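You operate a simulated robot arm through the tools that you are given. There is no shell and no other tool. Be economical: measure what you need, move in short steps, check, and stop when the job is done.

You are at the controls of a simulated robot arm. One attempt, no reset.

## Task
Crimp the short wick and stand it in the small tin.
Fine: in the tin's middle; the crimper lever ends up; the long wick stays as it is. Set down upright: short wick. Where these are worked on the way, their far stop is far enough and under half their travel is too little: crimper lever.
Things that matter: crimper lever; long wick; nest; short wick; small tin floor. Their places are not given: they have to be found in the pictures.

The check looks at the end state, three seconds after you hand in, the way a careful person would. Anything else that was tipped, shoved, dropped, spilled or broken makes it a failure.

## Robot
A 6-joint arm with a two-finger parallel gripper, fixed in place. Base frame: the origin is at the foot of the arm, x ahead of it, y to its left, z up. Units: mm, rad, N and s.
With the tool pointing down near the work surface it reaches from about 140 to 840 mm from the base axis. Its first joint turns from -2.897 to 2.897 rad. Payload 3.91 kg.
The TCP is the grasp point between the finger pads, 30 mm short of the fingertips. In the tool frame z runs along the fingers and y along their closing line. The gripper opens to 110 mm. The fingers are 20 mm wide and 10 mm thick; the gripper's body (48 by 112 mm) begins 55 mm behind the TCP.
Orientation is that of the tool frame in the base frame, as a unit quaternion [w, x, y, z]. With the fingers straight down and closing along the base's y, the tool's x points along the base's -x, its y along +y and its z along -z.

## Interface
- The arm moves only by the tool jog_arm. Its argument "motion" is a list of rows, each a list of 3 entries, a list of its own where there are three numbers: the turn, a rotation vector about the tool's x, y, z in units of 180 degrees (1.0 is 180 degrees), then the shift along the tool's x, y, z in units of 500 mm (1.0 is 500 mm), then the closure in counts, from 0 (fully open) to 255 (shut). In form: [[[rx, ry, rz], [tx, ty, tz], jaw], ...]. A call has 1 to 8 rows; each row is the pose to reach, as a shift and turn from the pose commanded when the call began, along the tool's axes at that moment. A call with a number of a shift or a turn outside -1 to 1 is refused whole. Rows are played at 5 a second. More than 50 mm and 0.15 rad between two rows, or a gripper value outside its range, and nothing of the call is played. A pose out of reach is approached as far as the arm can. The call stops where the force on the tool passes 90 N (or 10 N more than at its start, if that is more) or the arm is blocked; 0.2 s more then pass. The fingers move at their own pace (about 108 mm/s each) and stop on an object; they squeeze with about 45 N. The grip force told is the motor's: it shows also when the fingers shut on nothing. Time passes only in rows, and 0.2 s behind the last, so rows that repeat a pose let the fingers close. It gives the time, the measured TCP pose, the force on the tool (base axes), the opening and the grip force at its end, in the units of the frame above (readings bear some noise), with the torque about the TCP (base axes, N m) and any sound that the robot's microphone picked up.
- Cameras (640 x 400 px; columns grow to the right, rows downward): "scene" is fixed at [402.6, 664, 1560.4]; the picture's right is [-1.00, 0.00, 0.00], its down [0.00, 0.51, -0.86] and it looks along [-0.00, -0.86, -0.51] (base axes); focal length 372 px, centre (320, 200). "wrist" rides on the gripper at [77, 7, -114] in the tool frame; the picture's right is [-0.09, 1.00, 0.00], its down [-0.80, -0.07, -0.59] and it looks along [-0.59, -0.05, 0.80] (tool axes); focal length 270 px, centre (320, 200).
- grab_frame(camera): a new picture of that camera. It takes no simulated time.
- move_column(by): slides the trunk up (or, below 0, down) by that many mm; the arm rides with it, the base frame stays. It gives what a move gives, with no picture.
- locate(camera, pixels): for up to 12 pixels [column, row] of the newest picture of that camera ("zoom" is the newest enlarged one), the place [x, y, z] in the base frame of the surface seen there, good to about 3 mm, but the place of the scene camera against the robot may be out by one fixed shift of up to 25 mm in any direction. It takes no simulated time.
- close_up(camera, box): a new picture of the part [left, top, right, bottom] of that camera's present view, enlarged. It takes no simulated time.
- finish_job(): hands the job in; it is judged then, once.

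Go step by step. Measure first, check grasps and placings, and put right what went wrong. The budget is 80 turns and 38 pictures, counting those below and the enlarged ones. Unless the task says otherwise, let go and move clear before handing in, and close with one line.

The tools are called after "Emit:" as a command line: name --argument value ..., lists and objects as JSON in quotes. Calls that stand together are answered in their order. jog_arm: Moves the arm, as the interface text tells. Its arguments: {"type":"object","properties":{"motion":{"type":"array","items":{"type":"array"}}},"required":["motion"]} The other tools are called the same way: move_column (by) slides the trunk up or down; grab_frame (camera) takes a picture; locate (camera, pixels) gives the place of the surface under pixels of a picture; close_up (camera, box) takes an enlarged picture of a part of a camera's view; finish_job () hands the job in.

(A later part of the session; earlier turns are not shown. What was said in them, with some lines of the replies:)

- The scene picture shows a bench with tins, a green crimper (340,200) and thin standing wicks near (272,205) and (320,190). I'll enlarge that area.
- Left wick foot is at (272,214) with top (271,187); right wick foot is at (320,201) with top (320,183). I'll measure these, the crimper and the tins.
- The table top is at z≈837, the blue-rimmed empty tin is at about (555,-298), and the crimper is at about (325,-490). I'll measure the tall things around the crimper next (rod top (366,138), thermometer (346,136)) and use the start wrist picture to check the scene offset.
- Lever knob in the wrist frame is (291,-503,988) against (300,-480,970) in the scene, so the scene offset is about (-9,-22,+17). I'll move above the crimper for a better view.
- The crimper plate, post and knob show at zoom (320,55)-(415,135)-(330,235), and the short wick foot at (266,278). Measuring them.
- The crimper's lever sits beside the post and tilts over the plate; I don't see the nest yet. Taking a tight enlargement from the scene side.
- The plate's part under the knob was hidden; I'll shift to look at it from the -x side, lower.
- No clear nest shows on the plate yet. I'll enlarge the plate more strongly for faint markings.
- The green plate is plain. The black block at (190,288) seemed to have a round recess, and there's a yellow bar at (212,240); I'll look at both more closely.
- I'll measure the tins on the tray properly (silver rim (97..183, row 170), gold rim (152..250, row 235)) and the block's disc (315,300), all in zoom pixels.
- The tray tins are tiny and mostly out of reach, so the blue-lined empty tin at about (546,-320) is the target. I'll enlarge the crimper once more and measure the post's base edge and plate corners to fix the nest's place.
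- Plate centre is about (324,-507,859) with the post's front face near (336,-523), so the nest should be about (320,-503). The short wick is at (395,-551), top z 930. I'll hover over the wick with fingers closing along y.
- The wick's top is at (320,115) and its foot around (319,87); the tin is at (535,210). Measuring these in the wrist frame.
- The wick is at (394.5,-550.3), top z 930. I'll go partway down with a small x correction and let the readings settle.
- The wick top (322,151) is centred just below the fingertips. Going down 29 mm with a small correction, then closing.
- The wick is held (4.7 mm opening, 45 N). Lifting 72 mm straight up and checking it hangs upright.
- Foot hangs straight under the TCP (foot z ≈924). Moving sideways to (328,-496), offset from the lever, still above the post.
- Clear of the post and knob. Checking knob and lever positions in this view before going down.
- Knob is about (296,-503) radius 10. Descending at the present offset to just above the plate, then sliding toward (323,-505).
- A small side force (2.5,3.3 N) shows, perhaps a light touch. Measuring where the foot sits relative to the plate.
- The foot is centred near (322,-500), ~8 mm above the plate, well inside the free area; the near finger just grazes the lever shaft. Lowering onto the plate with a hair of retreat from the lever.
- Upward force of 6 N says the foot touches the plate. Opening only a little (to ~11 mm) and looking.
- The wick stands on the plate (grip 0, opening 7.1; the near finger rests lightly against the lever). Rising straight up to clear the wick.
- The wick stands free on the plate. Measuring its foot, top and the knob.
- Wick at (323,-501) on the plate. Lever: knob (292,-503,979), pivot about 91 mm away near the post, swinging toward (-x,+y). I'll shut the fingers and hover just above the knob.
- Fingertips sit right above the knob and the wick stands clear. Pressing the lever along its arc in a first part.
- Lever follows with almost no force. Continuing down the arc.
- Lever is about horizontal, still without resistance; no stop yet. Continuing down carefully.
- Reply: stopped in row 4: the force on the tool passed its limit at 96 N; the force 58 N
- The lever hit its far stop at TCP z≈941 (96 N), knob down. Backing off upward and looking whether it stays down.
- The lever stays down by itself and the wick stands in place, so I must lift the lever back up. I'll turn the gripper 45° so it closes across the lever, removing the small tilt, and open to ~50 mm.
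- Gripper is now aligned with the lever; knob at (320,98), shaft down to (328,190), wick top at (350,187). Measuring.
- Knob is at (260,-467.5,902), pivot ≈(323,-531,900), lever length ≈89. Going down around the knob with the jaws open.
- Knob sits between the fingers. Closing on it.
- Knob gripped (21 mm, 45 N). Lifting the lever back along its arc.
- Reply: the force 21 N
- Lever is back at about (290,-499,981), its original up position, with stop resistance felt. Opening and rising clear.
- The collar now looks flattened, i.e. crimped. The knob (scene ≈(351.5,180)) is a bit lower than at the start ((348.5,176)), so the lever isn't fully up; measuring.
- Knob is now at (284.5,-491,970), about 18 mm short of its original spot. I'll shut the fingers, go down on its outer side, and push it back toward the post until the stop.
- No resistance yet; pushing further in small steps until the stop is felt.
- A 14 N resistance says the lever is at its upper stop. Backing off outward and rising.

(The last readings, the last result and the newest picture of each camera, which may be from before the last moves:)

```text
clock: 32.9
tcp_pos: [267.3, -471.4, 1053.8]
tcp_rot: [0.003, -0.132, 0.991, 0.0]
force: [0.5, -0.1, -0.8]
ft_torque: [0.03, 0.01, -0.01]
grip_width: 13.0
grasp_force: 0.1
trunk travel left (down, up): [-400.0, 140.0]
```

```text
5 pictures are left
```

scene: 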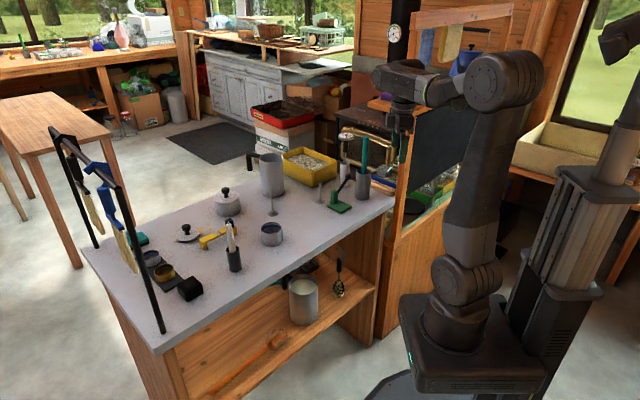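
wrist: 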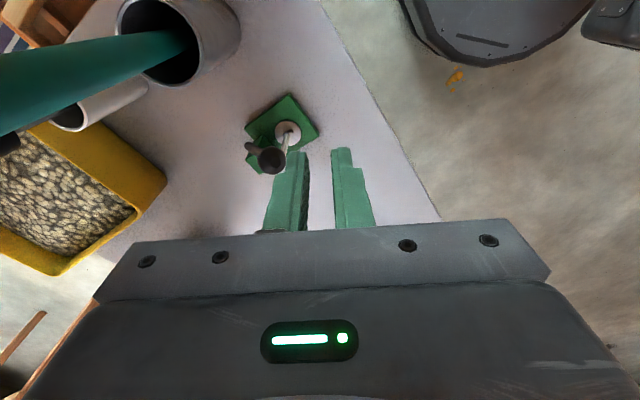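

Measuring knob and wick in this view (knob (271,160), wick foot (288,131)).

Emit:
locate --camera "wrist" --pixels '[[271, 158], [262, 160], [281, 162], [271, 170], [286, 143], [284, 148], [279, 126], [298, 130], [288, 121], [290, 140], [250, 148]]'

```text
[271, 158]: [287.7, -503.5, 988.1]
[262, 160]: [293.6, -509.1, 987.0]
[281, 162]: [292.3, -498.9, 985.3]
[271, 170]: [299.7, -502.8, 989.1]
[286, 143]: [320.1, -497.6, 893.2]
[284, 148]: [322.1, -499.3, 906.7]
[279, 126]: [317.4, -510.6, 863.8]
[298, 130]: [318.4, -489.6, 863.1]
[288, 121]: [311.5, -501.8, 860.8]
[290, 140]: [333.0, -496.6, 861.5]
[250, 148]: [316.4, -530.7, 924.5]
```

Lever is back at its original place. Moving over the wick at about (323,-500) and down to just above its top, then re-reading the pose.

Emit:
jog_arm --motion '[[[0, 0, 0], [-0.045, -0.04, 0], 225], [[0, 0, 0], [-0.095, -0.085, 0], 225], [[0, 0, 0], [-0.095, -0.085, 0], 225], [[0, 0, 0], [-0.095, -0.085, 0.07], 225], [[0, 0, 0], [-0.095, -0.085, 0.13], 225], [[0, 0, 0], [-0.095, -0.085, 0.13], 225]]'

Emit:
jog_arm --motion '[[[0, 0, 0], [0, 0, 0], 225], [[0, 0, 0], [0, 0, 0], 225]]'

Emit:
jog_arm --motion '[[[0, 0, 0], [0, 0, 0], 225]]'

Emit:
close_up --camera "wrist" --box '[240, 70, 400, 200]'

```text
clock: 34.3
tcp_pos: [322.7, -502.5, 987.6]
tcp_rot: [0.004, -0.131, 0.991, -0.001]
force: [-0.4, -0.8, -0.5]
ft_torque: [0.0, -0.02, -0.03]
grip_width: 13.3
grasp_force: 0.0
trunk travel left (down, up): [-400.0, 140.0]
```

```text
clock: 34.9
tcp_pos: [322.9, -503.0, 986.5]
tcp_rot: [0.004, -0.132, 0.991, -0.001]
force: [-0.4, 0.7, 0.7]
ft_torque: [0.0, 0.0, 0.01]
grip_width: 12.9
grasp_force: 0.0
trunk travel left (down, up): [-400.0, 140.0]
```

```text
clock: 35.3
tcp_pos: [323.3, -502.6, 987.5]
tcp_rot: [0.003, -0.132, 0.991, -0.001]
force: [0.6, 0.6, -0.4]
ft_torque: [0.04, 0.0, 0.02]
grip_width: 13.1
grasp_force: 0.0
trunk travel left (down, up): [-400.0, 140.0]
```

```text
3.08 times, centred on (320, 135) of wrist
```

zoom: 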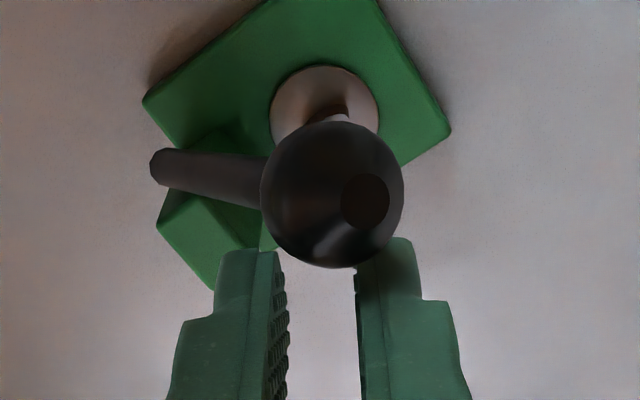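

Pose is (323,-502.7); the foot looks ~2 mm toward +y of the jaw centre, matching the measurement. Shifting 2 mm, lowering 36 mm and closing.

Emit:
jog_arm --motion '[[[0, 0, 0], [-0.001, 0.0045, 0], 225], [[0, 0, 0], [-0.001, 0.0045, 0.025], 225], [[0, 0, 0], [-0.001, 0.0045, 0.05], 225], [[0, 0, 0], [-0.001, 0.0045, 0.071], 225], [[0, 0, 0], [-0.001, 0.0045, 0.071], 225], [[0, 0, 0], [-0.001, 0.0045, 0.071], 255], [[0, 0, 0], [-0.001, 0.0045, 0.071], 255], [[0, 0, 0], [-0.001, 0.0045, 0.071], 255]]'

```text
clock: 37.1
tcp_pos: [322.5, -499.4, 952.5]
tcp_rot: [0.005, -0.131, 0.991, -0.002]
force: [0.3, -0.3, -0.6]
ft_torque: [-0.02, 0.0, -0.02]
grip_width: 4.9
grasp_force: 44.9
trunk travel left (down, up): [-400.0, 140.0]
```

Wick gripped (4.9 mm, 45 N). Lifting it straight, drifting a little away from the lever.

Emit:
jog_arm --motion '[[[0, 0, 0], [0, 0, -0.01], 255], [[0, 0, 0], [-0.004, 0.002, -0.03], 255], [[0, 0, 0], [-0.014, 0.008, -0.08], 255], [[0, 0, 0], [-0.014, 0.008, -0.16], 255], [[0, 0, 0], [-0.014, 0.008, -0.16], 255]]'

Emit:
jog_arm --motion '[[[0, 0, 0], [-0.07, 0.03, 0], 255], [[0, 0, 0], [-0.14, 0.06, 0], 255], [[0, 0, 0], [-0.22, 0.095, 0], 255], [[0, 0, 0], [-0.3, 0.13, 0], 255], [[0, 0, 0], [-0.38, 0.17, 0], 255], [[0, 0, 0], [-0.46, 0.205, 0], 255], [[0, 0, 0], [-0.524, 0.234, 0], 255], [[0, 0, 0], [-0.524, 0.234, 0], 255]]'

Emit:
jog_arm --motion '[[[0, 0, 0], [0, 0, 0], 255], [[0, 0, 0], [0, 0, 0], 255]]'

Emit:
grab_frame --camera "wrist"

```text
clock: 38.3
tcp_pos: [325.5, -490.9, 1034.1]
tcp_rot: [0.003, -0.131, 0.991, 0.0]
force: [-0.6, -0.5, -0.5]
ft_torque: [-0.01, 0.05, 0.0]
grip_width: 4.6
grasp_force: 44.2
trunk travel left (down, up): [-400.0, 140.0]
```

```text
clock: 40.1
tcp_pos: [553.0, -310.5, 1038.8]
tcp_rot: [0.003, -0.131, 0.991, -0.001]
force: [1.1, -0.2, -0.3]
ft_torque: [0.02, 0.0, 0.0]
grip_width: 4.9
grasp_force: 45.0
trunk travel left (down, up): [-400.0, 140.0]
```

```text
clock: 40.7
tcp_pos: [551.6, -310.5, 1037.5]
tcp_rot: [0.004, -0.132, 0.991, -0.001]
force: [0.5, 0.6, -0.5]
ft_torque: [0.0, 0.0, -0.02]
grip_width: 4.9
grasp_force: 44.8
trunk travel left (down, up): [-400.0, 140.0]
```

```text
3 pictures are left
```

wrist: 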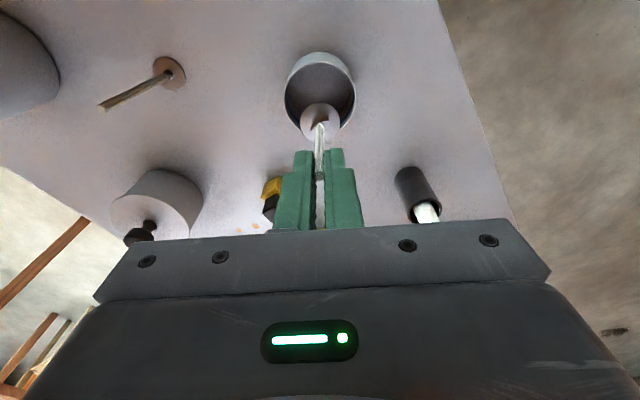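

Tin rim at (286..355, ~98), far edge near row 142; the held foot at (320,120). Measuring the rim, floor and foot.

Emit:
locate --camera "wrist" --pixels '[[286, 97], [354, 95], [320, 67], [295, 128], [350, 122], [300, 72], [342, 72], [335, 85], [306, 88], [303, 120], [337, 118], [320, 106]]'

```text
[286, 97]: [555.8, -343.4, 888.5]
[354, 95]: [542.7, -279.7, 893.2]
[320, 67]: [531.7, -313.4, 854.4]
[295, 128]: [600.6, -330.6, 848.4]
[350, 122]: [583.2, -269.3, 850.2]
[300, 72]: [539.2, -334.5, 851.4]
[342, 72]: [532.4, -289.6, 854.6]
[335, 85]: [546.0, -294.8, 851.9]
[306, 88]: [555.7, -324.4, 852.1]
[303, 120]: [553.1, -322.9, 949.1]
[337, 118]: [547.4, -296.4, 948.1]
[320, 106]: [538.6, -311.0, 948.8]
```

The tin centre is about (549.7,-311.5) and the foot about (551,-309.7). Correcting by (-1,-1.5) and lowering to just above the tin floor.

Emit:
jog_arm --motion '[[[0, 0, 0], [0.0027, -0.003, 0], 255], [[0, 0, 0], [0.0027, -0.003, 0.06], 255], [[0, 0, 0], [0.0027, -0.003, 0.12], 255], [[0, 0, 0], [0.0027, -0.003, 0.16], 255], [[0, 0, 0], [0.0027, -0.003, 0.176], 255], [[0, 0, 0], [0.0027, -0.003, 0.176], 255], [[0, 0, 0], [0.0027, -0.003, 0.176], 255]]'

Emit:
jog_arm --motion '[[[0, 0, 0], [0, 0, 0.004], 255], [[0, 0, 0], [0, 0, 0.004], 255]]'

```text
clock: 42.3
tcp_pos: [552.9, -313.3, 945.9]
tcp_rot: [0.005, -0.132, 0.991, -0.001]
force: [0.9, -0.4, 5.4]
ft_torque: [0.01, -0.07, 0.01]
grip_width: 4.9
grasp_force: 45.4
trunk travel left (down, up): [-400.0, 140.0]
```

```text
clock: 42.9
tcp_pos: [552.2, -313.0, 946.3]
tcp_rot: [0.005, -0.131, 0.991, -0.002]
force: [0.5, 0.3, 17.4]
ft_torque: [0.1, -0.04, -0.03]
grip_width: 4.9
grasp_force: 44.9
trunk travel left (down, up): [-400.0, 140.0]
```

The foot touches the tin floor (17 N up). One enlarged look to check centring before release.

Emit:
close_up --camera "wrist" --box '[250, 60, 390, 190]'

Emit:
locate --camera "zoom" --pixels '[[320, 100], [320, 130], [320, 160], [320, 200], [280, 150], [360, 150], [240, 150], [400, 150], [220, 180], [420, 180]]'

```text
3.08 times, centred on (320, 125) of wrist
```

zoom: 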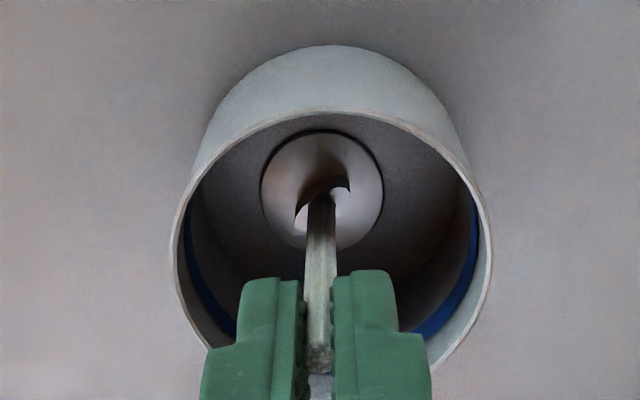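

```text
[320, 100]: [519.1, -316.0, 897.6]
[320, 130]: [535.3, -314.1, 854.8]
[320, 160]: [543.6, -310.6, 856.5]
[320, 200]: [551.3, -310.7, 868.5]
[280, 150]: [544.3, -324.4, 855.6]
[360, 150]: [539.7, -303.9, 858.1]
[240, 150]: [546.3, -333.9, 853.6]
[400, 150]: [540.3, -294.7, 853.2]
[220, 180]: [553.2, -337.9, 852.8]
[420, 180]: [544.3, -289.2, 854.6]
```

The foot sits inside the tin about 2 mm off the middle; the collar clearly looks folded. I'll lift 3 mm, shift ~2 mm, set down again and open.

Emit:
jog_arm --motion '[[[0, 0, 0], [0, 0, -0.007], 255], [[0, 0, 0], [-0.003, 0.004, -0.007], 255], [[0, 0, 0], [-0.003, 0.004, -0.007], 255], [[0, 0, 0], [-0.003, 0.004, -0.003], 255], [[0, 0, 0], [-0.003, 0.004, -0.003], 255], [[0, 0, 0], [-0.003, 0.004, -0.003], 255]]'

```text
clock: 44.3
tcp_pos: [551.9, -310.6, 945.8]
tcp_rot: [0.004, -0.131, 0.991, -0.001]
force: [-0.1, 0.1, 4.2]
ft_torque: [-0.02, 0.0, 0.01]
grip_width: 4.6
grasp_force: 45.0
trunk travel left (down, up): [-400.0, 140.0]
```

Light contact (4 N) on the floor. Opening and rising straight up.

Emit:
jog_arm --motion '[[[0, 0, 0], [0, 0, 0], 240], [[0, 0, 0], [0, 0, 0], 215], [[0, 0, 0], [0, 0, 0], 205], [[0, 0, 0], [0, 0, 0], 205], [[0, 0, 0], [0, 0, -0.03], 205], [[0, 0, 0], [0, 0, -0.08], 205], [[0, 0, 0], [0, 0, -0.16], 205], [[0, 0, 0], [0, 0, -0.22], 205]]'

Emit:
grab_frame --camera "wrist"

```text
clock: 46.1
tcp_pos: [551.9, -310.3, 1055.3]
tcp_rot: [0.004, -0.131, 0.991, -0.002]
force: [-0.8, -1.1, 0.1]
ft_torque: [0.02, -0.01, 0.01]
grip_width: 21.7
grasp_force: 0.1
trunk travel left (down, up): [-400.0, 140.0]
```

```text
1 pictures are left
```

wrist: 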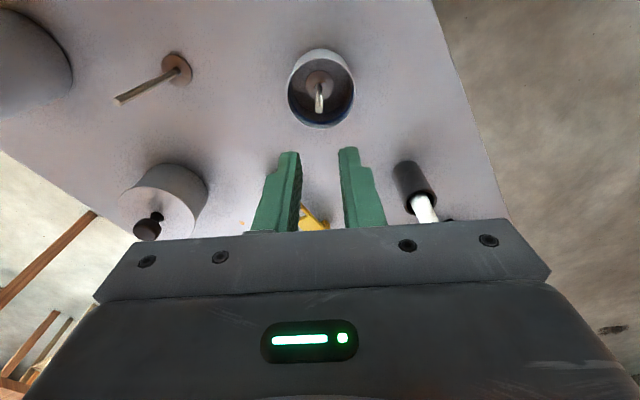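

The wick stands upright in the tin's middle. Last check: its measurements, plus one scene picture for the lever and the rest.

Emit:
locate --camera "wrist" --pixels '[[320, 109], [320, 73], [308, 83], [333, 83], [289, 90], [353, 88], [320, 125], [320, 59]]'

Emit:
close_up --camera "scene" --box '[220, 120, 400, 260]'

```text
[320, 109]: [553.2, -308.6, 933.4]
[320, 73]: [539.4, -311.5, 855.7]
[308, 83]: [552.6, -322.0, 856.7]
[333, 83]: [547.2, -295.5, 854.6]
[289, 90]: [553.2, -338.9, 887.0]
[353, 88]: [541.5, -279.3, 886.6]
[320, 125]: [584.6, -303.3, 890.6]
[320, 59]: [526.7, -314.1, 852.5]
```

```text
2.86 times, centred on (310, 190) of scene
```

zoom: 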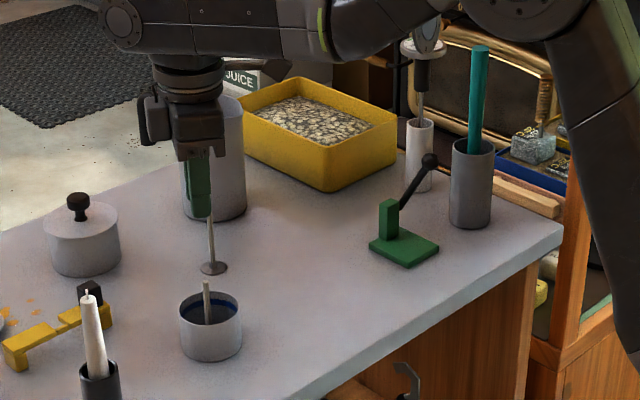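

The short wick stands upright in the tin: foot centre about (550.5,-309), tin middle about (550,-309). The lever is up, and the long wick and everything else in view are undisturbed. Handing in.

Emit:
finish_job

```text
The job is handed in.
```

I crimped the short wick and stood it upright within about 2 mm of the tin's middle, with the lever back at its upper stop and the long wick untouched. Three things I couldn't confirm: the crimper plate shows no marked nest, so I stood the wick on the middle of the plate; I judged the crimp only by the collar looking folded; and I took the blue-lined tin near the long wick to be the small one.
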